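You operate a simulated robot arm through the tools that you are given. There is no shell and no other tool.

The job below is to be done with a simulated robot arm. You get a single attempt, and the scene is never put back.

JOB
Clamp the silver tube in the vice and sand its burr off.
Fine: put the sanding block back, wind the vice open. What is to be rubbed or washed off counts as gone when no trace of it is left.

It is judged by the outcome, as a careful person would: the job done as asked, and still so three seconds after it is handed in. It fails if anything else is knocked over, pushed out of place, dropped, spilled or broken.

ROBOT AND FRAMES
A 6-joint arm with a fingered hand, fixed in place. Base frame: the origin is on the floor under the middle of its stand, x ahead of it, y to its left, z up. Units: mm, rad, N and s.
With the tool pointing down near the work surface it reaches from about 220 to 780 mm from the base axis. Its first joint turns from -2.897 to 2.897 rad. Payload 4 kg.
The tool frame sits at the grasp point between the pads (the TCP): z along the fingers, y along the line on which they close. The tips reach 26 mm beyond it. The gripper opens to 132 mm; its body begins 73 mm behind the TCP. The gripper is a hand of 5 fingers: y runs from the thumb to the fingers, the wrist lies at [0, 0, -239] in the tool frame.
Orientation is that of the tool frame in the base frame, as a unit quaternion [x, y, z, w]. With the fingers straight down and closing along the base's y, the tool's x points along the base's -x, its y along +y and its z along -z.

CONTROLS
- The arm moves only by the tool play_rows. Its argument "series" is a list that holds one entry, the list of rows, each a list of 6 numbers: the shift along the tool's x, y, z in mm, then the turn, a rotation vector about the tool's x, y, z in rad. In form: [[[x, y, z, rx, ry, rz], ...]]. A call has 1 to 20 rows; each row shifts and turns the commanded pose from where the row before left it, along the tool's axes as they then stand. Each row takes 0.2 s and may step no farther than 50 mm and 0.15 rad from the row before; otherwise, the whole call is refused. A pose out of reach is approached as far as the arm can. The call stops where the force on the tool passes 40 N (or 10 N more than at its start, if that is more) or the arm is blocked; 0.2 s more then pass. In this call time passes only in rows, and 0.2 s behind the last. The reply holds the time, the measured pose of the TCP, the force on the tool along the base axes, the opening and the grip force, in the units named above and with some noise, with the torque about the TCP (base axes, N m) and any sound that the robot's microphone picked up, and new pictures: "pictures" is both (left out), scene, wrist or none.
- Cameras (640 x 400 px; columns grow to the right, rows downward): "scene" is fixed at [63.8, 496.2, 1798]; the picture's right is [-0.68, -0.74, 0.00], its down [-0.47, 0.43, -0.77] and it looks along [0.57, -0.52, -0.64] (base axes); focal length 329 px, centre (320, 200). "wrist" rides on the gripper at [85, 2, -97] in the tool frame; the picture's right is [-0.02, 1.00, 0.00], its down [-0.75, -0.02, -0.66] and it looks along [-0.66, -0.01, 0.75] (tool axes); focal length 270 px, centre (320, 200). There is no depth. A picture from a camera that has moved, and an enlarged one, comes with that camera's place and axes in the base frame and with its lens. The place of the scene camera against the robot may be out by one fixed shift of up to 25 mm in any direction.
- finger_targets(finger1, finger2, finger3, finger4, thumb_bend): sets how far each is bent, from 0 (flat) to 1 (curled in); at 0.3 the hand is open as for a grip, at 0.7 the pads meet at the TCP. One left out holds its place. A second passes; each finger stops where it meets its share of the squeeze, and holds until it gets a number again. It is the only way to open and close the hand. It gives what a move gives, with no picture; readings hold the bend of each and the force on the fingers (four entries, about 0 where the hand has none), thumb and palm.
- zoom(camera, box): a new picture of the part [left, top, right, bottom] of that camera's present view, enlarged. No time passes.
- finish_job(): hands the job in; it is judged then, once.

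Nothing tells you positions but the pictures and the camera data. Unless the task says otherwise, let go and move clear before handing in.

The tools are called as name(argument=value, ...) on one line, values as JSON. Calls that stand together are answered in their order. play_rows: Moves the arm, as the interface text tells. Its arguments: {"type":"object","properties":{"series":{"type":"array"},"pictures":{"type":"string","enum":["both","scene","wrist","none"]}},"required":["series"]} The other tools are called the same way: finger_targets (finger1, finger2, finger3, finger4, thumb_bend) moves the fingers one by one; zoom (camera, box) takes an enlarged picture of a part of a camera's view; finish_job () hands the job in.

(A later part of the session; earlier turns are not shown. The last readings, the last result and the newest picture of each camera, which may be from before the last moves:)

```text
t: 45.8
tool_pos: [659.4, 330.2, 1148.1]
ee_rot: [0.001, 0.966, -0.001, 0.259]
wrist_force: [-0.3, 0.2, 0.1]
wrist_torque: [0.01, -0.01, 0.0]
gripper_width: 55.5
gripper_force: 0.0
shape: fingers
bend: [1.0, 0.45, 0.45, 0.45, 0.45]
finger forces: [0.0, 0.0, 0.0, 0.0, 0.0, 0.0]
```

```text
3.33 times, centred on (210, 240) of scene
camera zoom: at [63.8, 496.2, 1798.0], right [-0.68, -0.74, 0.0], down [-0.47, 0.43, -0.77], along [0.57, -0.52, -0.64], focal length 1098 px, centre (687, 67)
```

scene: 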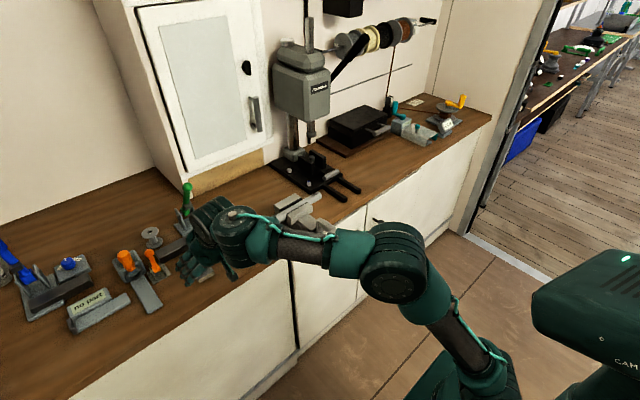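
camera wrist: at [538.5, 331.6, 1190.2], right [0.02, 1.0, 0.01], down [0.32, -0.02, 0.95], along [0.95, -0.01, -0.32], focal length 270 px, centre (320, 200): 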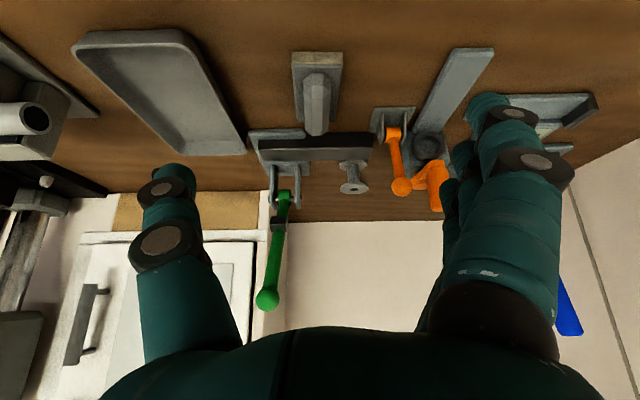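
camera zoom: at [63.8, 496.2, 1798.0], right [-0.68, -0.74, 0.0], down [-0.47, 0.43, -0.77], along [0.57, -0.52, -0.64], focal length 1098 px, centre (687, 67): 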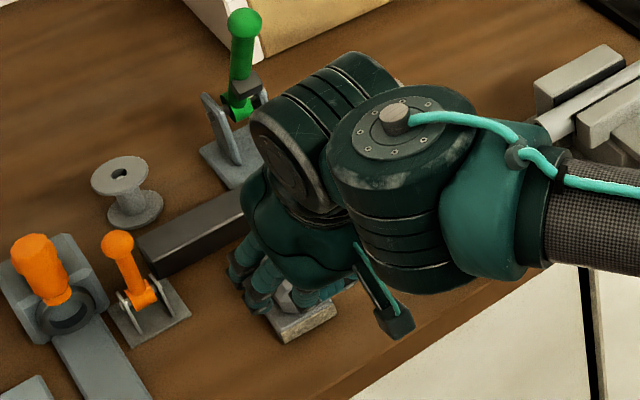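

Finger 1 is tucked in and the others are half open. I'll move to just above the block's grip.

play_rows(series=[[[-13.38, -0.8, 33.1, 0, 0, 0], [-13.38, -0.8, 33.1, 0, 0, 0], [-13.38, -0.8, 33.1, 0, 0, 0], [-13.38, -0.8, 33.1, 0, 0, 0]]], pictures="both")

zoom(camera="wrist", box=[160, 40, 480, 240])

zoom(camera="scene", box=[160, 220, 240, 300])

```text
t: 46.8
tool_pos: [773.6, 324.3, 1065.3]
ee_rot: [-0.001, 0.966, 0.001, 0.26]
wrist_force: [0.7, 0.3, 0.4]
wrist_torque: [-0.03, -0.02, -0.02]
gripper_width: 55.4
gripper_force: 0.1
shape: fingers
bend: [1.0, 0.45, 0.45, 0.45, 0.45]
finger forces: [0.1, 0.0, 0.0, 0.0, 0.0, 0.1]
camera wrist: at [652.5, 325.6, 1105.4], right [0.02, 1.0, 0.01], down [0.32, -0.02, 0.95], along [0.95, -0.01, -0.32], focal length 270 px, centre (320, 200)
```

scene: 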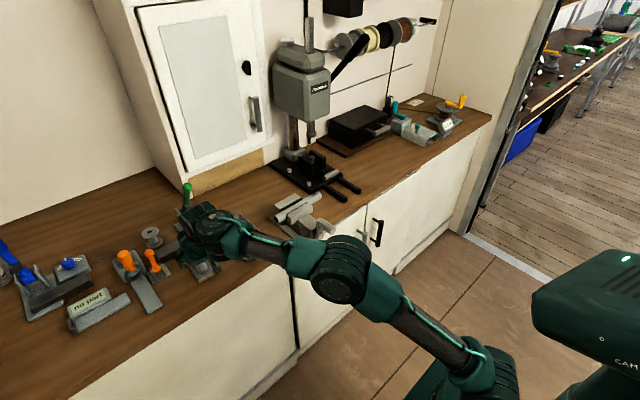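
wrist: 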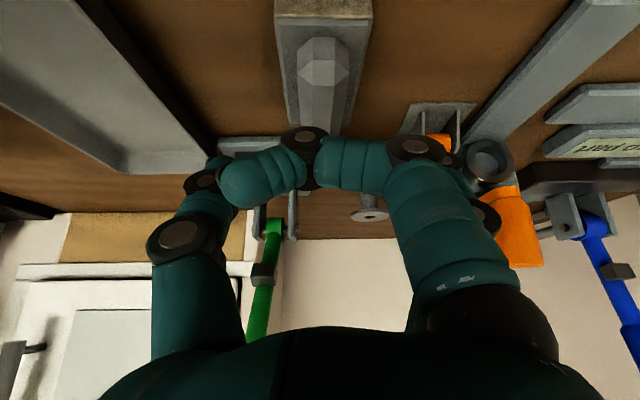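

```text
2.00 times, centred on (320, 140) of wrist
camera zoom: at [652.5, 325.6, 1105.4], right [0.02, 1.0, 0.01], down [0.32, -0.02, 0.95], along [0.95, -0.01, -0.32], focal length 541 px, centre (320, 320)
```

zoom: 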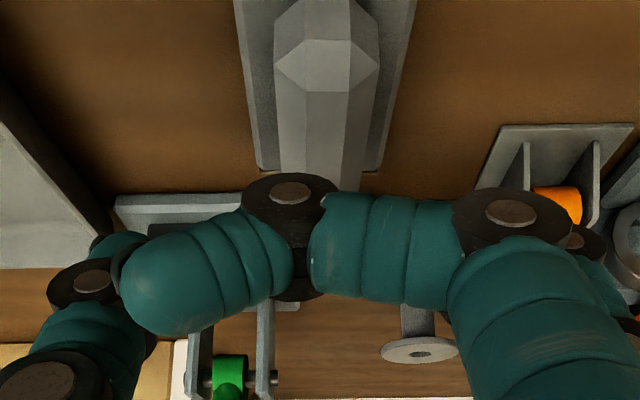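

```text
5.00 times, centred on (200, 260) of scene
camera zoom: at [63.8, 496.2, 1798.0], right [-0.68, -0.74, 0.0], down [-0.47, 0.43, -0.77], along [0.57, -0.52, -0.64], focal length 1647 px, centre (920, -100)
```

zoom: 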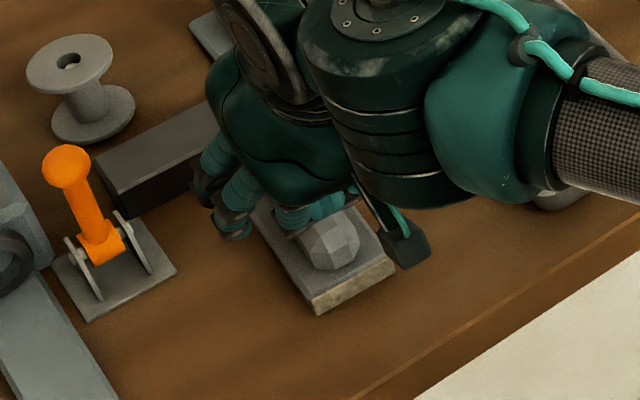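

The grip is straight ahead at y≈326.5. I'll descend in small steps so the thumb and fingers 2–4 straddle it.

play_rows(series=[[[7.25, 0.7, 11.8, 0, 0, 0], [7.25, 0.7, 11.8, 0, 0, 0], [7.25, 0.6, 11.8, 0, 0, 0]]], pictures="both")

zoom(camera="scene", box=[160, 220, 240, 300])

```text
t: 47.6
tool_pos: [772.8, 327.7, 1021.2]
ee_rot: [0.0, 0.966, 0.0, 0.259]
wrist_force: [0.6, -0.1, 0.4]
wrist_torque: [0.0, 0.0, 0.02]
gripper_width: 55.7
gripper_force: 0.1
shape: fingers
bend: [1.0, 0.45, 0.45, 0.45, 0.45]
finger forces: [0.1, 0.0, 0.0, 0.0, 0.0, 0.0]
camera wrist: at [652.4, 328.2, 1062.3], right [0.02, 1.0, 0.01], down [0.32, -0.02, 0.95], along [0.95, -0.01, -0.32], focal length 270 px, centre (320, 200)
```

scene: 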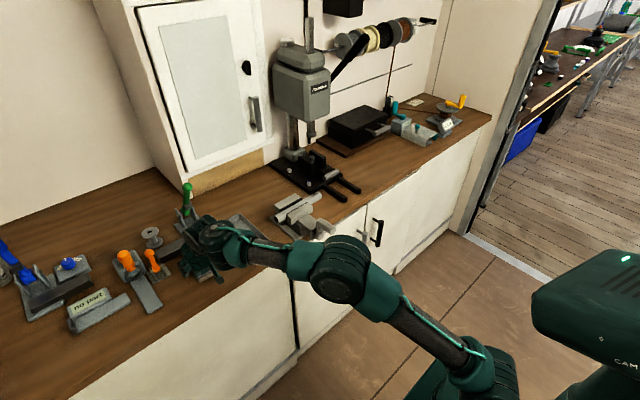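
wrist: 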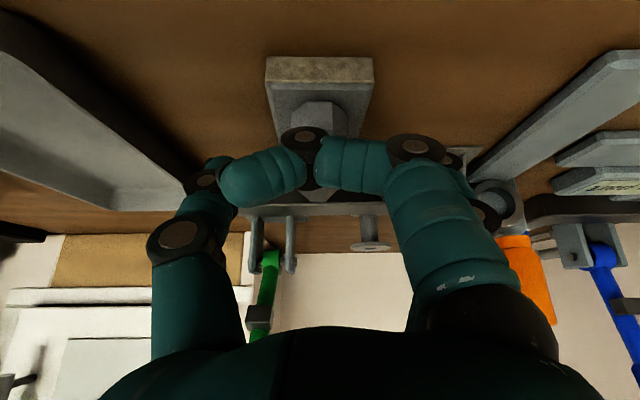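

```text
5.00 times, centred on (200, 260) of scene
camera zoom: at [63.8, 496.2, 1798.0], right [-0.68, -0.74, 0.0], down [-0.47, 0.43, -0.77], along [0.57, -0.52, -0.64], focal length 1647 px, centre (920, -100)
```

zoom: 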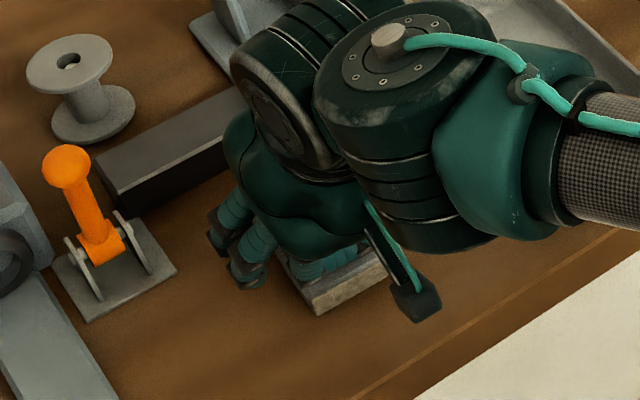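

The approach is clean. I'll take the last ~11 mm down and then close thumb and fingers 2–4 on the grip.

play_rows(series=[[[2.7, 0, 4.8, 0, 0, 0], [2.7, -0.5, 4.8, 0, 0, 0]]], pictures="wrist")

finger_targets(finger2=0.75, finger3=0.75, finger4=0.65, thumb_bend=0.75)

zoom(camera="wrist", box=[160, 20, 480, 220])

zoom(camera="scene", box=[160, 220, 240, 300])

```text
t: 48.2
tool_pos: [772.2, 326.9, 1010.1]
ee_rot: [0.001, 0.966, 0.0, 0.26]
wrist_force: [0.2, 0.2, 0.6]
wrist_torque: [0.0, 0.0, 0.01]
gripper_width: 55.5
gripper_force: 0.1
shape: fingers
bend: [1.0, 0.45, 0.45, 0.45, 0.45]
finger forces: [0.1, 0.0, 0.0, 0.1, 0.0, 0.1]
camera wrist: at [651.6, 328.1, 1051.7], right [0.02, 1.0, 0.01], down [0.32, -0.02, 0.95], along [0.95, -0.01, -0.32], focal length 270 px, centre (320, 200)
```

wrist: 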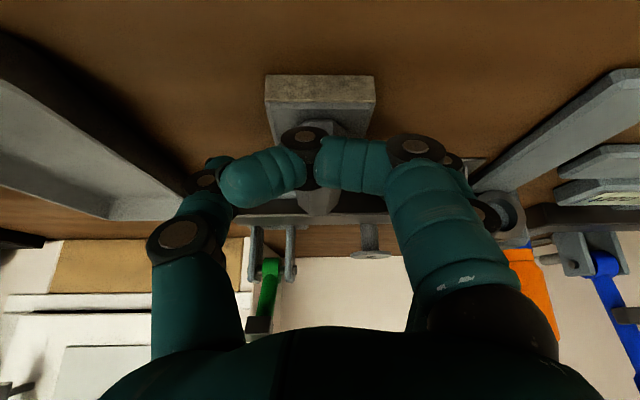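

```text
t: 49.2
tool_pos: [773.1, 326.4, 1011.8]
ee_rot: [0.0, 0.966, 0.0, 0.259]
wrist_force: [0.5, 1.3, -1.0]
wrist_torque: [0.04, 0.03, 0.03]
gripper_width: 45.6
gripper_force: 15.3
shape: fingers
bend: [1.0, 0.63, 0.63, 0.65, 0.67]
finger forces: [0.1, 7.9, 7.8, 0.1, 15.2, 0.0]
```

```text
2.00 times, centred on (320, 120) of wrist
camera zoom: at [651.6, 328.2, 1051.8], right [0.02, 1.0, 0.01], down [0.32, -0.02, 0.95], along [0.95, -0.01, -0.32], focal length 541 px, centre (320, 360)
```

zoom: 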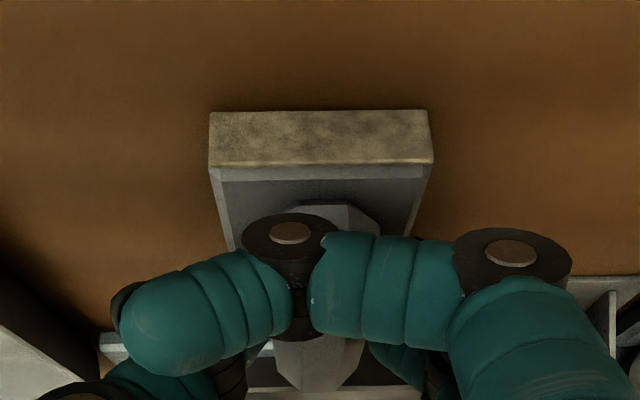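

```text
5.00 times, centred on (200, 260) of scene
camera zoom: at [63.8, 496.2, 1798.0], right [-0.68, -0.74, 0.0], down [-0.47, 0.43, -0.77], along [0.57, -0.52, -0.64], focal length 1647 px, centre (920, -100)
```

zoom: 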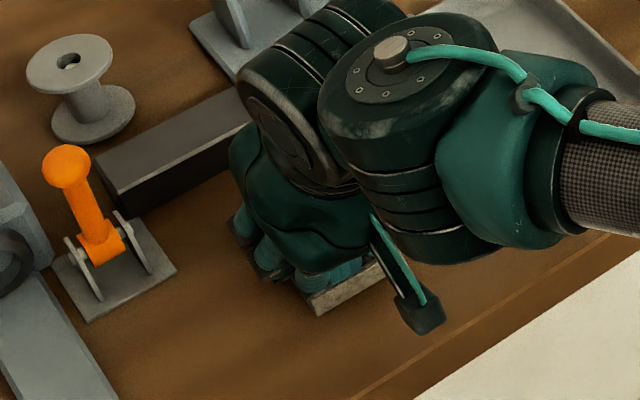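

The grip is symmetrical (about 15 N). I'll squeeze a bit more, then lift straight up a little and check that the block comes along level.

finger_targets(finger2=0.85, finger3=0.85, thumb_bend=0.85)

play_rows(series=[[[-5, 0, -8.66, 0, 0, 0], [-5, 0, -8.66, 0, 0, 0], [-5, 0, -8.66, 0, 0, 0]]], pictures="both")

zoom(camera="wrist", box=[160, 20, 480, 220])

zoom(camera="scene", box=[160, 220, 240, 300])

```text
t: 50.2
tool_pos: [772.2, 326.4, 1010.5]
ee_rot: [0.0, 0.966, 0.0, 0.259]
wrist_force: [0.7, -2.8, 8.4]
wrist_torque: [0.08, -0.11, 0.1]
gripper_width: 42.5
gripper_force: 20.8
shape: fingers
bend: [1.0, 0.61, 0.61, 0.65, 0.73]
finger forces: [0.0, 9.0, 9.1, 0.3, 22.0, 0.0]
```

```text
t: 51.0
tool_pos: [773.9, 326.9, 1040.6]
ee_rot: [0.0, 0.966, 0.0, 0.259]
wrist_force: [-1.0, 0.9, -0.9]
wrist_torque: [-0.03, 0.06, 0.02]
gripper_width: 41.8
gripper_force: 19.4
shape: fingers
bend: [1.0, 0.59, 0.59, 0.65, 0.75]
finger forces: [0.0, 10.0, 9.9, 0.1, 19.7, 0.1]
camera wrist: at [652.2, 328.5, 1081.6], right [0.02, 1.0, 0.01], down [0.32, -0.02, 0.95], along [0.95, -0.01, -0.32], focal length 270 px, centre (320, 200)
```

scene: 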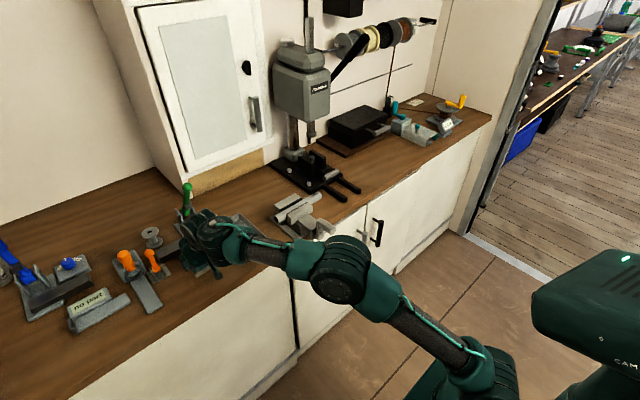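
wrist: 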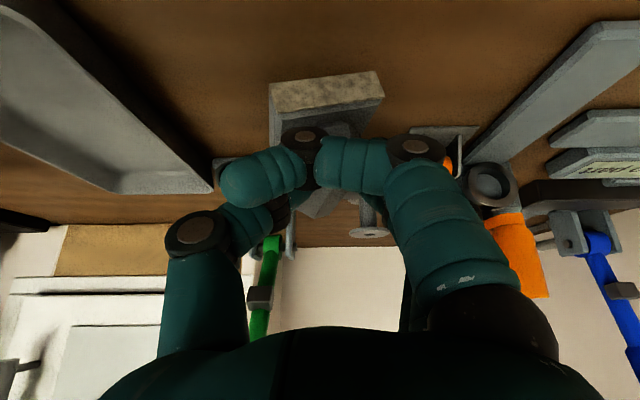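

```text
2.00 times, centred on (320, 120) of wrist
camera zoom: at [652.2, 328.5, 1081.6], right [0.02, 1.0, 0.01], down [0.32, -0.02, 0.95], along [0.95, -0.01, -0.32], focal length 541 px, centre (320, 360)
```

zoom: 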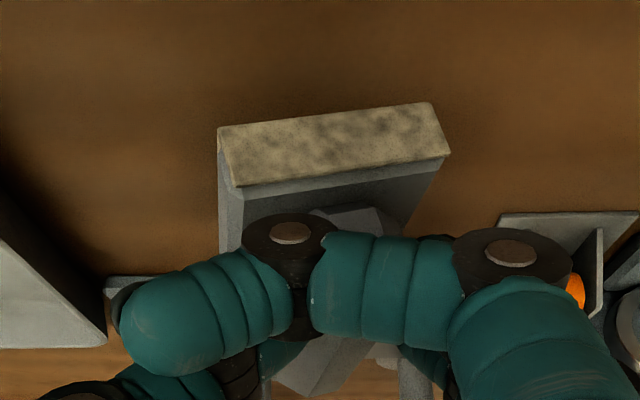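

```text
5.00 times, centred on (200, 260) of scene
camera zoom: at [63.8, 496.2, 1798.0], right [-0.68, -0.74, 0.0], down [-0.47, 0.43, -0.77], along [0.57, -0.52, -0.64], focal length 1647 px, centre (920, -100)
```

zoom: 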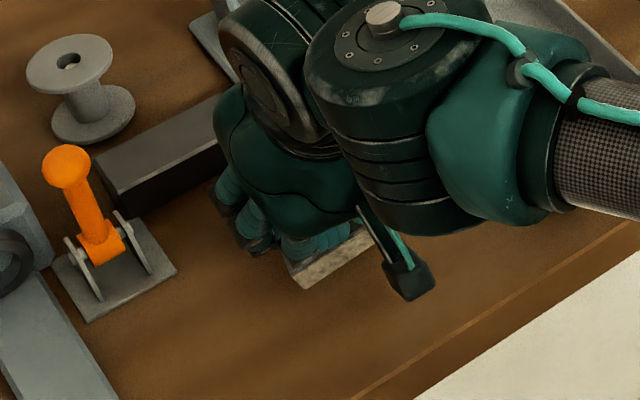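

The block lifted but rolled and twisted slightly in the hand because the stiffer thumb pushed past the fingers. I'll ease the thumb target so the grip re-centres, then check.

finger_targets(thumb_bend=0.77)

zoom(camera="wrist", box=[160, 20, 480, 220])

```text
t: 52.0
tool_pos: [773.2, 326.8, 1040.3]
ee_rot: [0.0, 0.966, 0.0, 0.259]
wrist_force: [0.3, -0.4, -0.9]
wrist_torque: [0.0, 0.05, 0.0]
gripper_width: 43.7
gripper_force: 14.9
shape: fingers
bend: [1.0, 0.6, 0.6, 0.65, 0.71]
finger forces: [0.1, 7.6, 7.4, 0.0, 14.9, 0.0]
```

```text
2.00 times, centred on (320, 120) of wrist
camera zoom: at [652.2, 328.4, 1081.6], right [0.02, 1.0, 0.01], down [0.32, -0.02, 0.95], along [0.95, -0.01, -0.32], focal length 541 px, centre (320, 360)
```

zoom: 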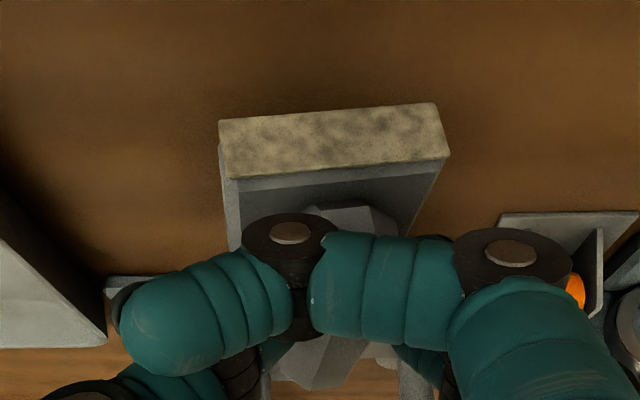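

That reduced the roll. I'll ease the thumb a bit further.

finger_targets(thumb_bend=0.72)

zoom(camera="wrist", box=[160, 20, 480, 220])

```text
t: 53.0
tool_pos: [772.9, 326.9, 1040.6]
ee_rot: [0.0, 0.966, 0.0, 0.259]
wrist_force: [-1.0, 0.0, -1.7]
wrist_torque: [-0.01, 0.05, -0.02]
gripper_width: 45.3
gripper_force: 11.6
shape: fingers
bend: [1.0, 0.62, 0.62, 0.65, 0.68]
finger forces: [0.0, 6.2, 5.8, 0.0, 11.8, 0.0]
```

```text
2.00 times, centred on (320, 120) of wrist
camera zoom: at [652.2, 328.4, 1081.6], right [0.02, 1.0, 0.01], down [0.32, -0.02, 0.95], along [0.95, -0.01, -0.32], focal length 541 px, centre (320, 360)
```

zoom: 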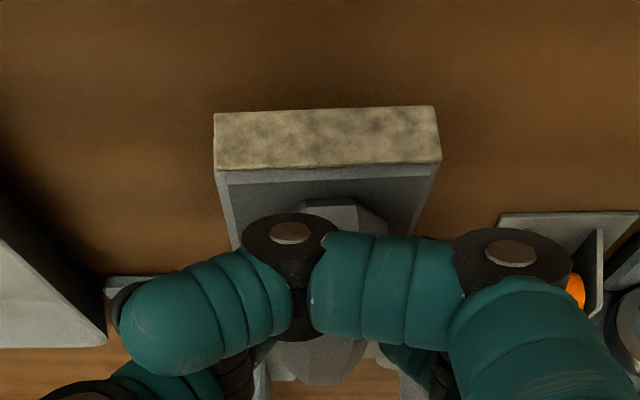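

The block is now nearly level (about 2°) with a balanced 11.6 N grip. I'll raise it and carry it over smoothly to above the burr.

play_rows(series=[[[-3.15, 0, -30.86, 0, 0, 0], [-3.15, 0, -30.86, 0, 0, 0], [-3.15, 0, -30.86, 0, 0, 0]]], pictures="wrist")

play_rows(series=[[[0, -15, 0, 0, 0, 0], [0, -30, 0, 0, 0, 0], [0, -30, 0, 0, 0, 0], [0, -30, 0, 0, 0, 0], [0, -30, 0, 0, 0, 0], [0, -30, 0, 0, 0, 0], [0, -30, 0, 0, 0, 0], [0, -30, 0, 0, 0, 0], [0, -30, 0, 0, 0, 0], [0, -30, 0, 0, 0, 0], [0, -30, 0, 0, 0, 0], [0, -30, 0, 0, 0, 0], [0, -30, 0, 0, 0, 0], [0, -30, 0, 0, 0, 0], [0, -30, 0, 0, 0, 0], [0, -16, 0, 0, 0, 0]]], pictures="both")

zoom(camera="wrist", box=[160, 20, 480, 220])

zoom(camera="scene", box=[250, 160, 370, 240])

```text
t: 53.8
tool_pos: [734.8, 326.6, 1123.9]
ee_rot: [0.0, 0.966, -0.001, 0.258]
wrist_force: [0.7, 0.4, -0.6]
wrist_torque: [0.02, 0.04, 0.04]
gripper_width: 45.2
gripper_force: 11.9
shape: fingers
bend: [1.0, 0.62, 0.62, 0.65, 0.68]
finger forces: [0.0, 6.1, 5.9, 0.0, 11.9, 0.1]
camera wrist: at [613.8, 327.4, 1166.0], right [0.02, 1.0, 0.01], down [0.32, -0.01, 0.95], along [0.95, -0.01, -0.32], focal length 270 px, centre (320, 200)
```

wrist: 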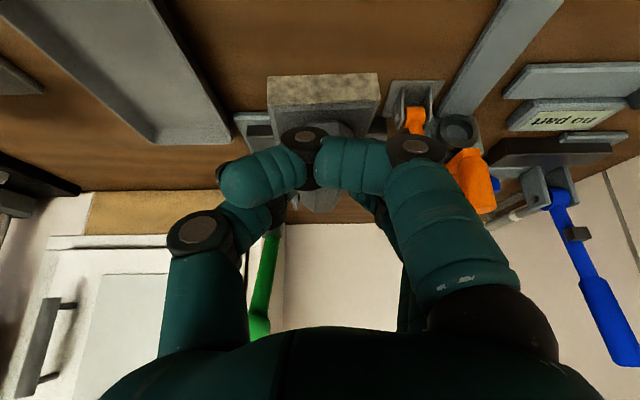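

```text
t: 57.2
tool_pos: [734.6, -123.9, 1124.1]
ee_rot: [0.0, 0.966, 0.0, 0.259]
wrist_force: [0.5, -0.7, -2.0]
wrist_torque: [0.01, 0.07, 0.06]
gripper_width: 45.4
gripper_force: 11.6
shape: fingers
bend: [1.0, 0.62, 0.62, 0.65, 0.68]
finger forces: [0.0, 6.2, 5.8, 0.1, 11.8, 0.0]
camera wrist: at [612.9, -121.5, 1166.3], right [0.02, 1.0, 0.01], down [0.32, -0.02, 0.95], along [0.95, -0.01, -0.32], focal length 270 px, centre (320, 200)
```

scene: 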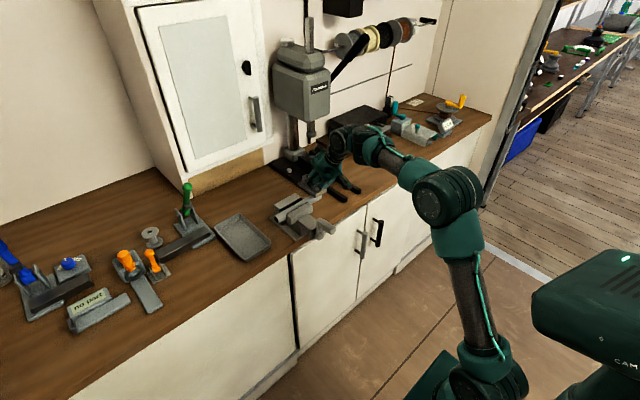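
wrist: 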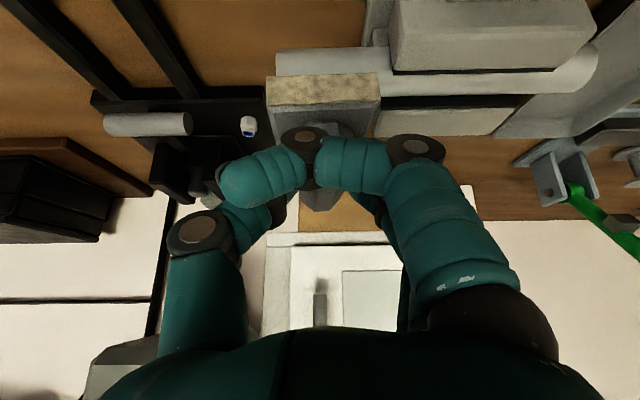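

```text
2.00 times, centred on (320, 120) of wrist
camera zoom: at [612.9, -121.5, 1166.3], right [0.02, 1.0, 0.01], down [0.32, -0.02, 0.95], along [0.95, -0.01, -0.32], focal length 541 px, centre (320, 360)
```

zoom: 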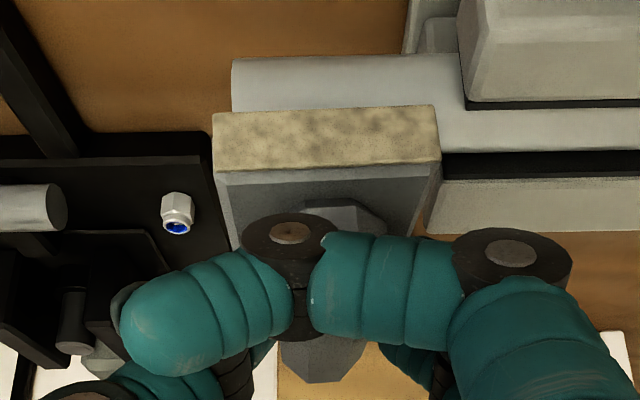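

```text
5.00 times, centred on (310, 200) of scene
camera zoom: at [63.8, 496.2, 1798.0], right [-0.68, -0.74, 0.0], down [-0.47, 0.43, -0.77], along [0.57, -0.52, -0.64], focal length 1647 px, centre (370, 200)
```

zoom: 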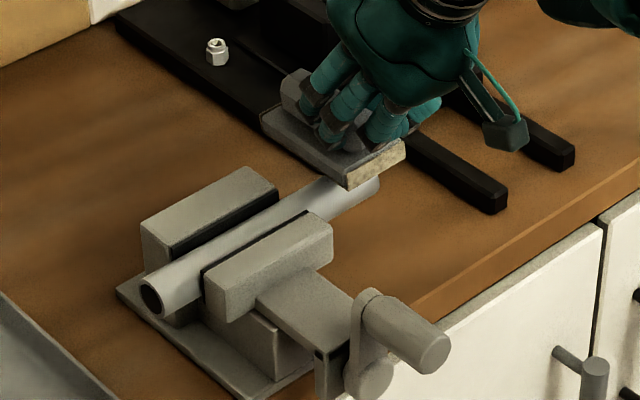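

The block is centred over the burr (block y≈−148 to −96, jaw edge at ≈−85). I'll shift 3 mm away from the jaw and lower it toward the tube.

play_rows(series=[[[5, -1.5, 8.66, 0, 0, 0], [5, -1.5, 8.66, 0, 0, 0]]], pictures="none")

play_rows(series=[[[1, 0, 1.73, 0, 0, 0], [1, 0, 1.73, 0, 0, 0], [0, 0, 0, 0, 0, 0]]], pictures="wrist")

zoom(camera="scene", box=[270, 160, 350, 220])

```text
t: 57.8
tool_pos: [734.7, -127.7, 1104.9]
ee_rot: [0.0, 0.966, 0.001, 0.259]
wrist_force: [0.0, -1.3, -1.2]
wrist_torque: [-0.02, 0.07, -0.01]
gripper_width: 45.2
gripper_force: 11.5
shape: fingers
bend: [1.0, 0.62, 0.62, 0.65, 0.68]
finger forces: [0.1, 6.2, 5.9, 0.0, 12.0, 0.1]
```

```text
t: 58.6
tool_pos: [734.6, -127.0, 1101.4]
ee_rot: [0.0, 0.966, 0.0, 0.26]
wrist_force: [-2.3, -2.3, 4.1]
wrist_torque: [0.06, 0.0, 0.01]
gripper_width: 45.3
gripper_force: 12.6
shape: fingers
bend: [1.0, 0.63, 0.64, 0.65, 0.68]
finger forces: [0.1, 5.8, 5.8, 0.0, 14.0, 0.0]
camera wrist: at [613.7, -125.6, 1142.7], right [0.02, 1.0, 0.01], down [0.32, -0.02, 0.95], along [0.95, -0.01, -0.32], focal length 270 px, centre (320, 200)
```

wrist: 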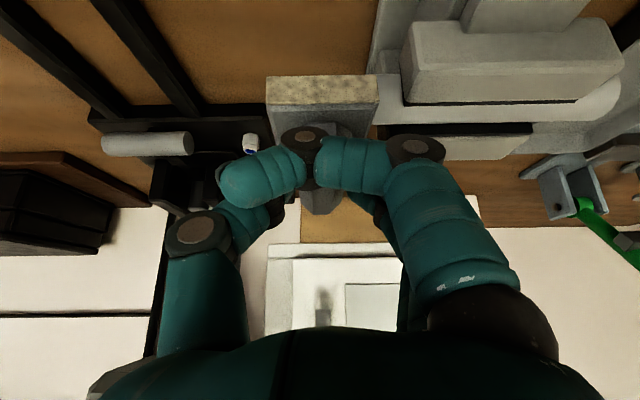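

```text
6.67 times, centred on (310, 190) of scene
camera zoom: at [63.8, 496.2, 1798.0], right [-0.68, -0.74, 0.0], down [-0.47, 0.43, -0.77], along [0.57, -0.52, -0.64], focal length 2196 px, centre (387, 267)
```

zoom: 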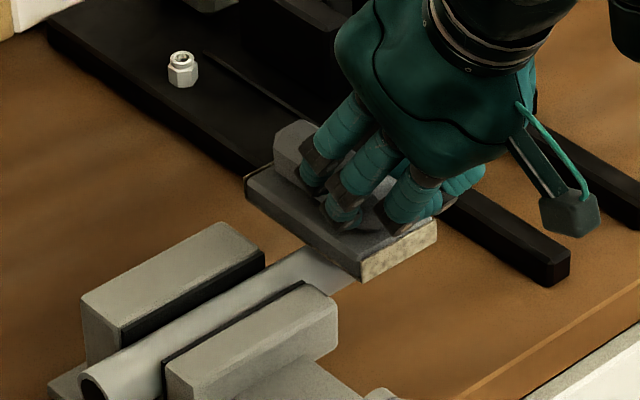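

Contact: about 5 N upward at TCP z≈1101. Now I'll rub gently back and forth along the tube (y) and watch the forces.

play_rows(series=[[[0.2, -5, 0.4, 0, 0, 0], [0, -5, 0, 0, 0, 0], [0, 6, 0, 0, 0, 0], [0, 6, 0, 0, 0, 0], [0, 6, 0, 0, 0, 0], [0, -6, 0, 0, 0, 0], [0, -6, 0, 0, 0, 0], [0, -6, 0, 0, 0, 0]]], pictures="wrist")

zoom(camera="scene", box=[270, 160, 350, 220])

```text
t: 60.4
tool_pos: [734.4, -138.0, 1101.6]
ee_rot: [0.0, 0.966, -0.001, 0.259]
wrist_force: [0.1, 0.8, -0.1]
wrist_torque: [0.11, 0.01, 0.04]
gripper_width: 45.5
gripper_force: 12.6
shape: fingers
bend: [1.0, 0.64, 0.64, 0.65, 0.67]
finger forces: [0.1, 6.2, 6.4, 0.0, 11.6, 0.1]
camera wrist: at [613.6, -135.8, 1142.2], right [0.02, 1.0, 0.01], down [0.32, -0.02, 0.95], along [0.95, -0.01, -0.32], focal length 270 px, centre (320, 200)
```

wrist: 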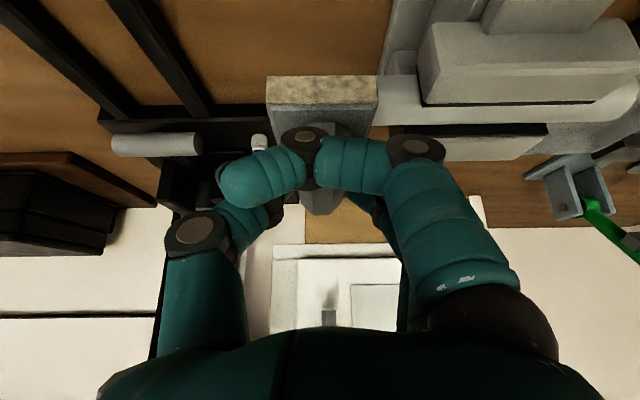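

```text
6.67 times, centred on (310, 190) of scene
camera zoom: at [63.8, 496.2, 1798.0], right [-0.68, -0.74, 0.0], down [-0.47, 0.43, -0.77], along [0.57, -0.52, -0.64], focal length 2196 px, centre (387, 267)
```

zoom: 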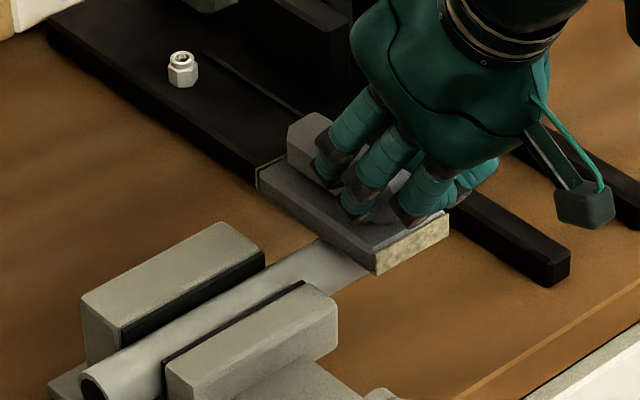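

Contact pressure has faded to about 1 N as the block settled flat. I'll press ~2 mm further and keep rubbing.

play_rows(series=[[[1.0, 3, 1.73, 0, 0, 0], [0, 6, 0, 0, 0, 0], [0, 6, 0, 0, 0, 0], [0, 5, 0, 0, 0, 0], [0, -6, 0, 0, 0, 0], [0, -6, 0, 0, 0, 0], [0, -6, 0, 0, 0, 0], [0, 6, 0, 0, 0, 0], [0, 6, 0, 0, 0, 0]]], pictures="wrist")

zoom(camera="scene", box=[270, 160, 350, 220])

```text
t: 62.4
tool_pos: [734.8, -126.3, 1099.0]
ee_rot: [0.001, 0.966, 0.0, 0.26]
wrist_force: [-1.1, -10.0, 9.7]
wrist_torque: [-0.28, -0.12, -0.1]
gripper_width: 45.6
gripper_force: 14.0
shape: fingers
bend: [1.0, 0.64, 0.65, 0.65, 0.67]
finger forces: [0.0, 4.3, 4.3, 0.1, 18.4, 0.0]
camera wrist: at [613.3, -123.4, 1140.4], right [0.02, 1.0, 0.01], down [0.32, -0.02, 0.95], along [0.95, -0.02, -0.32], focal length 270 px, centre (320, 200)
```

wrist: 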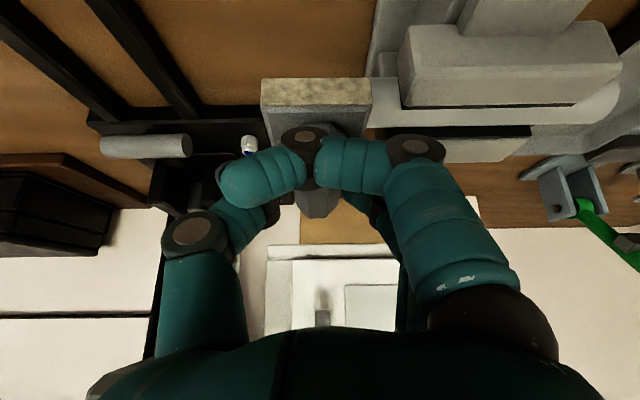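

```text
6.67 times, centred on (310, 190) of scene
camera zoom: at [63.8, 496.2, 1798.0], right [-0.68, -0.74, 0.0], down [-0.47, 0.43, -0.77], along [0.57, -0.52, -0.64], focal length 2196 px, centre (387, 267)
```

zoom: 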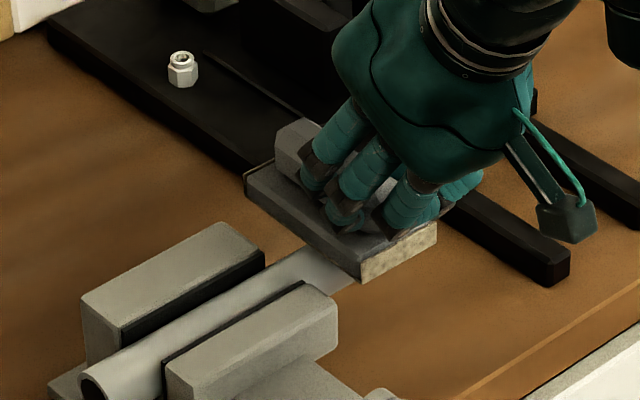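

The rubbing now has real bite (about 10 N down and 10 N friction) and the tube stays put. I'll do several more strokes with slightly less pressure.

play_rows(series=[[[-0.3, 5, -0.5, 0, 0, 0], [0, -5, 0, 0, 0, 0], [0, -5, 0, 0, 0, 0], [0, -5, 0, 0, 0, 0], [0, 5, 0, 0, 0, 0], [0, 5, 0, 0, 0, 0], [0, 5, 0, 0, 0, 0], [0, -5, 0, 0, 0, 0], [0, -5, 0, 0, 0, 0], [0, -5, 0, 0, 0, 0], [0, 5, 0, 0, 0, 0], [0, 5, 0, 0, 0, 0], [0, 5, 0, 0, 0, 0], [0, -5, 0, 0, 0, 0]]], pictures="wrist")

play_rows(series=[[[-5, 0, -8.66, 0, 0, 0], [-10, 0, -17.3, 0, 0, 0], [-5, -20, -8.66, 0, 0, 0], [0, -30, 0, 0, 0, 0]]], pictures="both")

zoom(camera="scene", box=[270, 160, 350, 220])

zoom(camera="wrist", box=[240, 20, 480, 170])

```text
t: 65.4
tool_pos: [734.6, -122.6, 1099.5]
ee_rot: [0.0, 0.966, 0.0, 0.259]
wrist_force: [-0.9, 3.0, 3.9]
wrist_torque: [0.19, -0.06, 0.05]
gripper_width: 45.3
gripper_force: 12.6
shape: fingers
bend: [1.0, 0.64, 0.64, 0.65, 0.67]
finger forces: [0.0, 7.2, 7.0, 0.1, 10.9, 0.0]
camera wrist: at [613.4, -121.1, 1140.1], right [0.02, 1.0, 0.01], down [0.32, -0.02, 0.95], along [0.95, -0.01, -0.32], focal length 270 px, centre (320, 200)
```

wrist: 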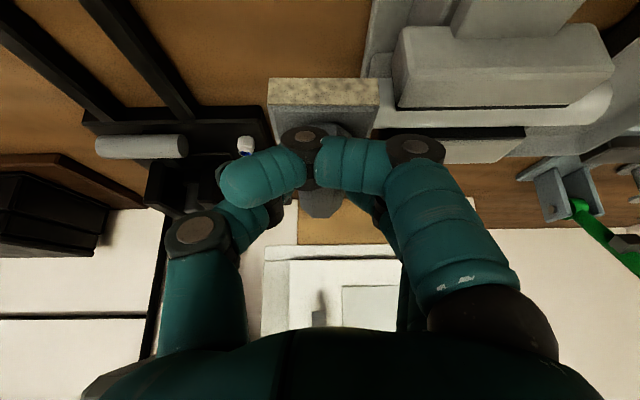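

```text
t: 66.4
tool_pos: [736.6, -174.9, 1140.2]
ee_rot: [0.0, 0.966, 0.0, 0.258]
wrist_force: [0.1, 0.0, -1.3]
wrist_torque: [0.04, 0.03, -0.01]
gripper_width: 45.5
gripper_force: 11.6
shape: fingers
bend: [1.0, 0.64, 0.64, 0.65, 0.67]
finger forces: [0.1, 5.9, 5.4, 0.0, 11.3, 0.0]
camera wrist: at [615.1, -172.8, 1180.5], right [0.02, 1.0, 0.01], down [0.32, -0.02, 0.95], along [0.95, -0.01, -0.32], focal length 270 px, centre (320, 200)
```

scene: 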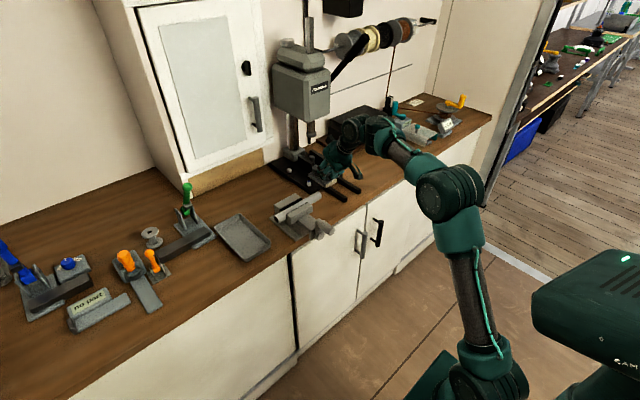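
wrist: 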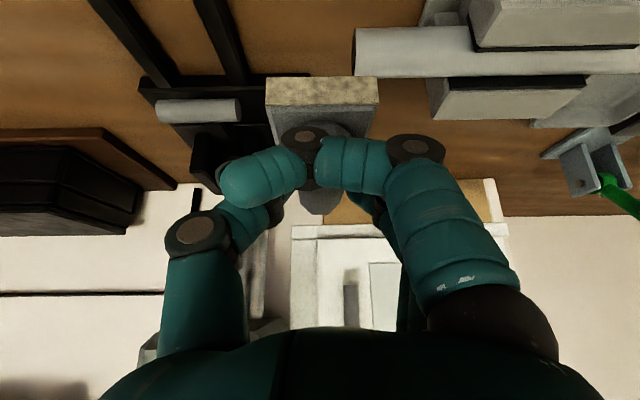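

```text
6.67 times, centred on (310, 190) of scene
camera zoom: at [63.8, 496.2, 1798.0], right [-0.68, -0.74, 0.0], down [-0.47, 0.43, -0.77], along [0.57, -0.52, -0.64], focal length 2196 px, centre (387, 267)
```

zoom: 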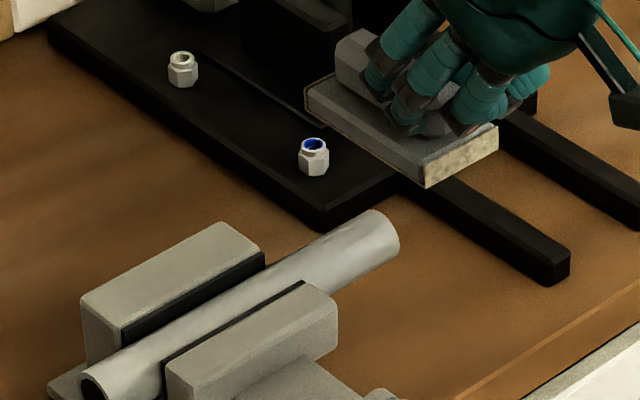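

```text
2.67 times, centred on (360, 95) of wrist
camera zoom: at [615.1, -172.8, 1180.5], right [0.02, 1.0, 0.01], down [0.32, -0.02, 0.95], along [0.95, -0.01, -0.32], focal length 721 px, centre (213, 480)
```

zoom: 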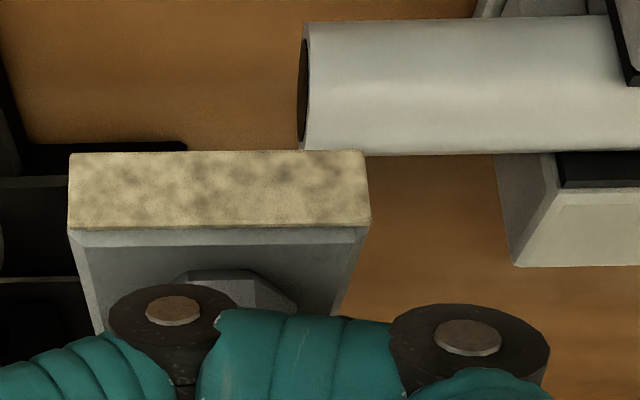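

The burr looks gone. I'll zoom in hard to check that no trace remains.

zoom(camera="scene", box=[295, 180, 325, 205])

zoom(camera="wrist", box=[340, 15, 440, 85])

```text
16.00 times, centred on (310, 192) of scene
camera zoom: at [63.8, 496.2, 1798.0], right [-0.68, -0.74, 0.0], down [-0.47, 0.43, -0.77], along [0.57, -0.52, -0.64], focal length 5270 px, centre (480, 320)
```

zoom: 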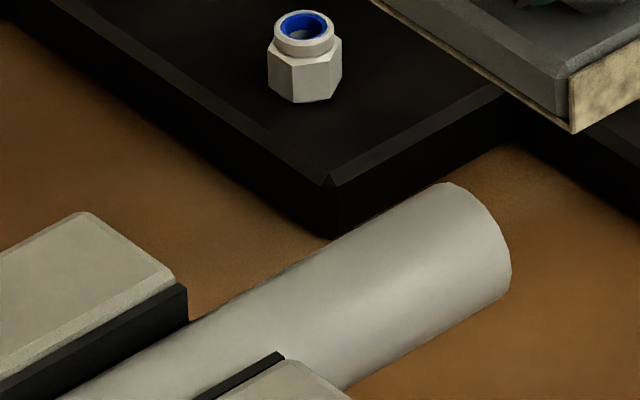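

```text
5.71 times, centred on (390, 50) of wrist
camera zoom: at [615.1, -172.8, 1180.5], right [0.02, 1.0, 0.01], down [0.32, -0.02, 0.95], along [0.95, -0.01, -0.32], focal length 1544 px, centre (-80, 1057)
```

zoom: 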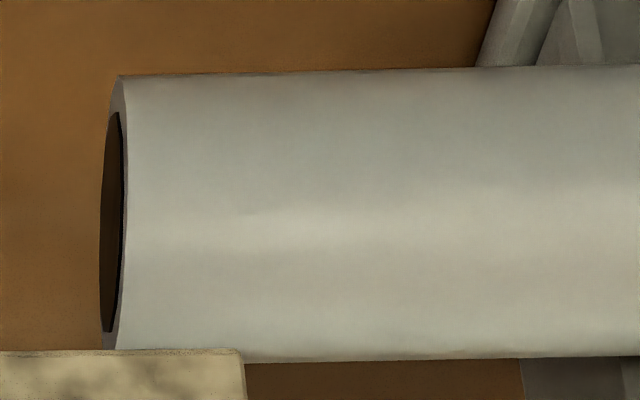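

No trace is visible from these angles. I'll look once more from a different, steeper viewpoint before returning the block.

play_rows(series=[[[4.8, 28.7, -20.1, 0, 0, 0], [4.8, 28.7, -20.1, 0, 0, 0], [4.8, 28.7, -20.1, 0, 0, 0], [4.8, 28.7, -20.1, 0, 0, 0]]], pictures="wrist")

zoom(camera="wrist", box=[210, 20, 330, 100])

zoom(camera="scene", box=[295, 180, 325, 205])

```text
t: 67.4
tool_pos: [678.8, -58.4, 1199.3]
ee_rot: [0.0, 0.966, 0.001, 0.259]
wrist_force: [-0.9, -0.1, -1.4]
wrist_torque: [0.0, 0.03, -0.01]
gripper_width: 45.6
gripper_force: 11.5
shape: fingers
bend: [1.0, 0.64, 0.64, 0.65, 0.67]
finger forces: [0.1, 5.8, 5.4, 0.1, 11.2, 0.0]
camera wrist: at [558.1, -57.0, 1240.3], right [0.02, 1.0, 0.01], down [0.32, -0.02, 0.95], along [0.95, -0.01, -0.32], focal length 270 px, centre (320, 200)
```

wrist: 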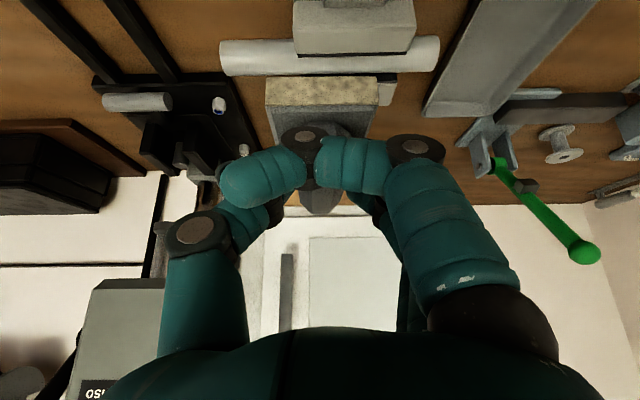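

```text
5.00 times, centred on (270, 60) of wrist
camera zoom: at [558.1, -57.0, 1240.3], right [0.02, 1.0, 0.01], down [0.32, -0.02, 0.95], along [0.95, -0.01, -0.32], focal length 1351 px, centre (570, 900)
```

zoom: 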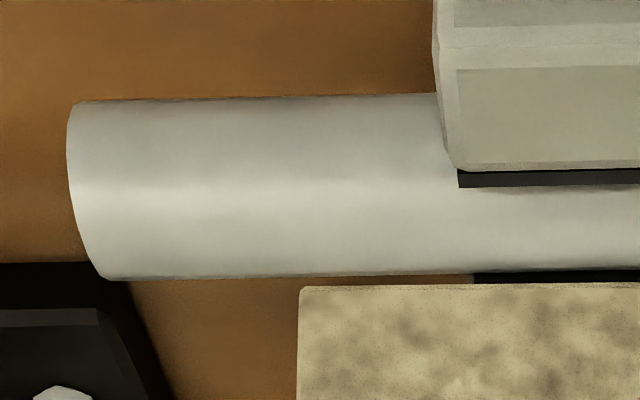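

```text
16.00 times, centred on (310, 192) of scene
camera zoom: at [63.8, 496.2, 1798.0], right [-0.68, -0.74, 0.0], down [-0.47, 0.43, -0.77], along [0.57, -0.52, -0.64], focal length 5270 px, centre (480, 320)
```

zoom: 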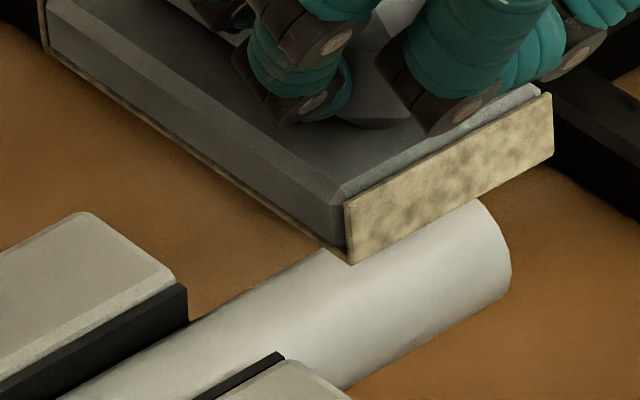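

The tube is clean. Before returning the block, I'll check how it sits in the hand compared with when it was picked up.

zoom(camera="wrist", box=[160, 20, 480, 220])

```text
2.00 times, centred on (320, 120) of wrist
camera zoom: at [558.1, -57.0, 1240.3], right [0.02, 1.0, 0.01], down [0.32, -0.02, 0.95], along [0.95, -0.01, -0.32], focal length 541 px, centre (320, 360)
```

zoom: 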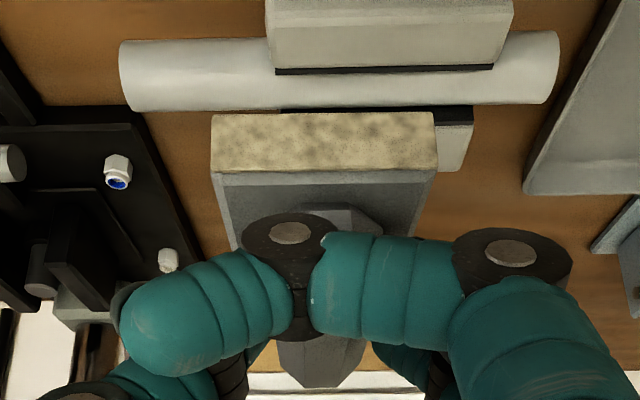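

The block sits almost exactly as it did at pick-up. I'll carry it back along the same path to above its place.

play_rows(series=[[[-0.89, 15, 7.1, 0, 0, 0], [-0.89, 30, 7.1, 0, 0, 0], [-0.89, 30, 7.1, 0, 0, 0], [-0.89, 30, 7.1, 0, 0, 0], [-0.89, 30, 7.1, 0, 0, 0], [-0.89, 30, 7.1, 0, 0, 0], [-0.89, 30, 7.1, 0, 0, 0], [-0.89, 30, 7.1, 0, 0, 0], [-0.89, 30, 7.1, 0, 0, 0], [-0.89, 30, 7.1, 0, 0, 0], [-0.89, 30, 7.1, 0, 0, 0], [-0.89, 30, 7.1, 0, 0, 0], [-0.89, 30, 7.1, 0, 0, 0], [0, 10, 0, 0, 0, 0]]], pictures="wrist")

```text
t: 70.4
tool_pos: [734.7, 326.4, 1124.7]
ee_rot: [0.0, 0.966, 0.001, 0.259]
wrist_force: [-0.2, 0.6, -0.9]
wrist_torque: [-0.01, 0.04, -0.03]
gripper_width: 45.7
gripper_force: 11.0
shape: fingers
bend: [1.0, 0.64, 0.64, 0.65, 0.67]
finger forces: [0.1, 5.9, 5.3, 0.0, 11.1, 0.1]
camera wrist: at [612.9, 328.0, 1165.2], right [0.02, 1.0, 0.01], down [0.32, -0.02, 0.95], along [0.95, -0.01, -0.32], focal length 270 px, centre (320, 200)
```

wrist: 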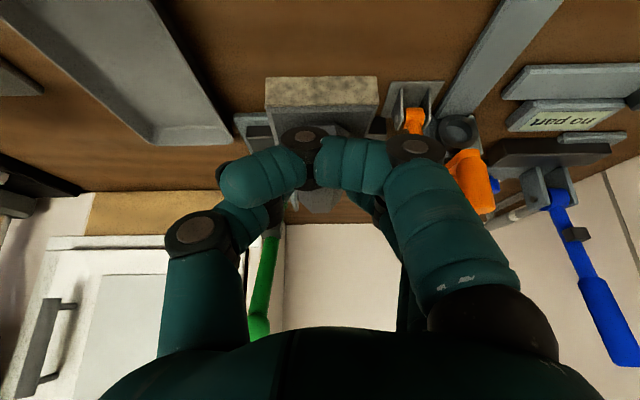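

The hand is back above the block's home. I'll lower it forward and down to about 25 mm above the bench first.

play_rows(series=[[[1.89, 0, 18.5, 0, 0, 0], [1.89, 0, 18.5, 0, 0, 0], [1.89, 0, 18.5, 0, 0, 0], [1.89, 0, 18.5, 0, 0, 0], [1.89, 0, 18.5, 0, 0, 0], [5, 0, 8.66, 0, 0, 0], [2.5, 0, 4.33, 0, 0, 0]]], pictures="both")

zoom(camera="scene", box=[160, 220, 240, 300])

zoom(camera="wrist", box=[160, 20, 480, 220])

```text
t: 72.0
tool_pos: [772.1, 326.8, 1023.9]
ee_rot: [0.001, 0.966, 0.0, 0.259]
wrist_force: [-0.3, -0.1, -2.3]
wrist_torque: [0.02, 0.07, -0.02]
gripper_width: 45.4
gripper_force: 11.1
shape: fingers
bend: [1.0, 0.64, 0.64, 0.65, 0.67]
finger forces: [0.0, 5.9, 5.4, 0.0, 11.1, 0.0]
camera wrist: at [650.6, 327.5, 1066.1], right [0.02, 1.0, 0.01], down [0.32, -0.02, 0.95], along [0.95, -0.01, -0.32], focal length 270 px, centre (320, 200)
```

scene: 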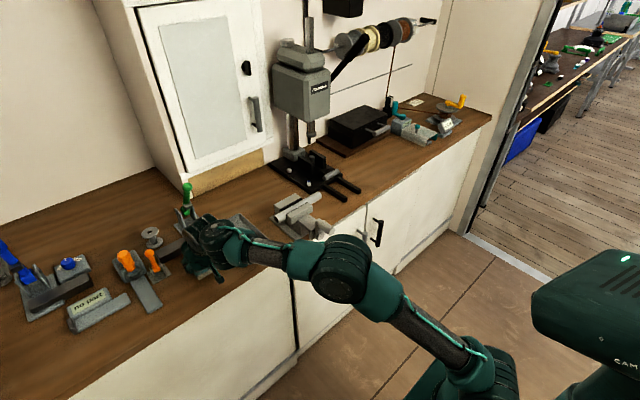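
wrist: 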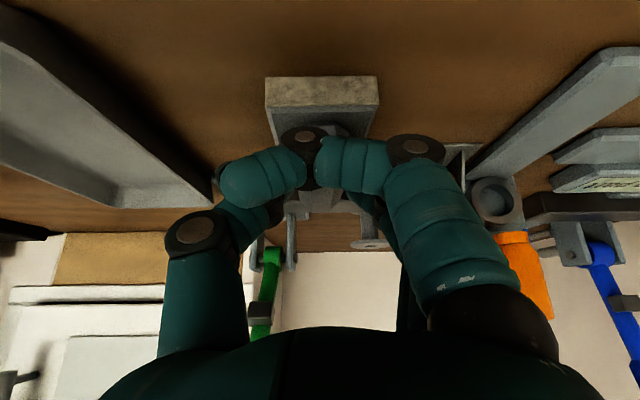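

```text
5.00 times, centred on (200, 260) of scene
camera zoom: at [63.8, 496.2, 1798.0], right [-0.68, -0.74, 0.0], down [-0.47, 0.43, -0.77], along [0.57, -0.52, -0.64], focal length 1647 px, centre (920, -100)
```

zoom: 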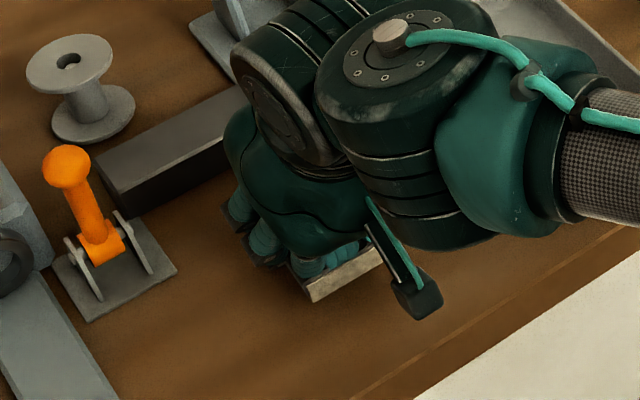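

```text
2.00 times, centred on (320, 120) of wrist
camera zoom: at [650.6, 327.5, 1066.1], right [0.02, 1.0, 0.01], down [0.32, -0.02, 0.95], along [0.95, -0.01, -0.32], focal length 541 px, centre (320, 360)
```

zoom: 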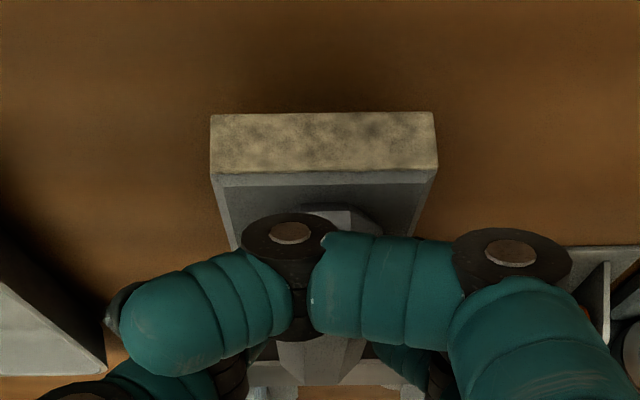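

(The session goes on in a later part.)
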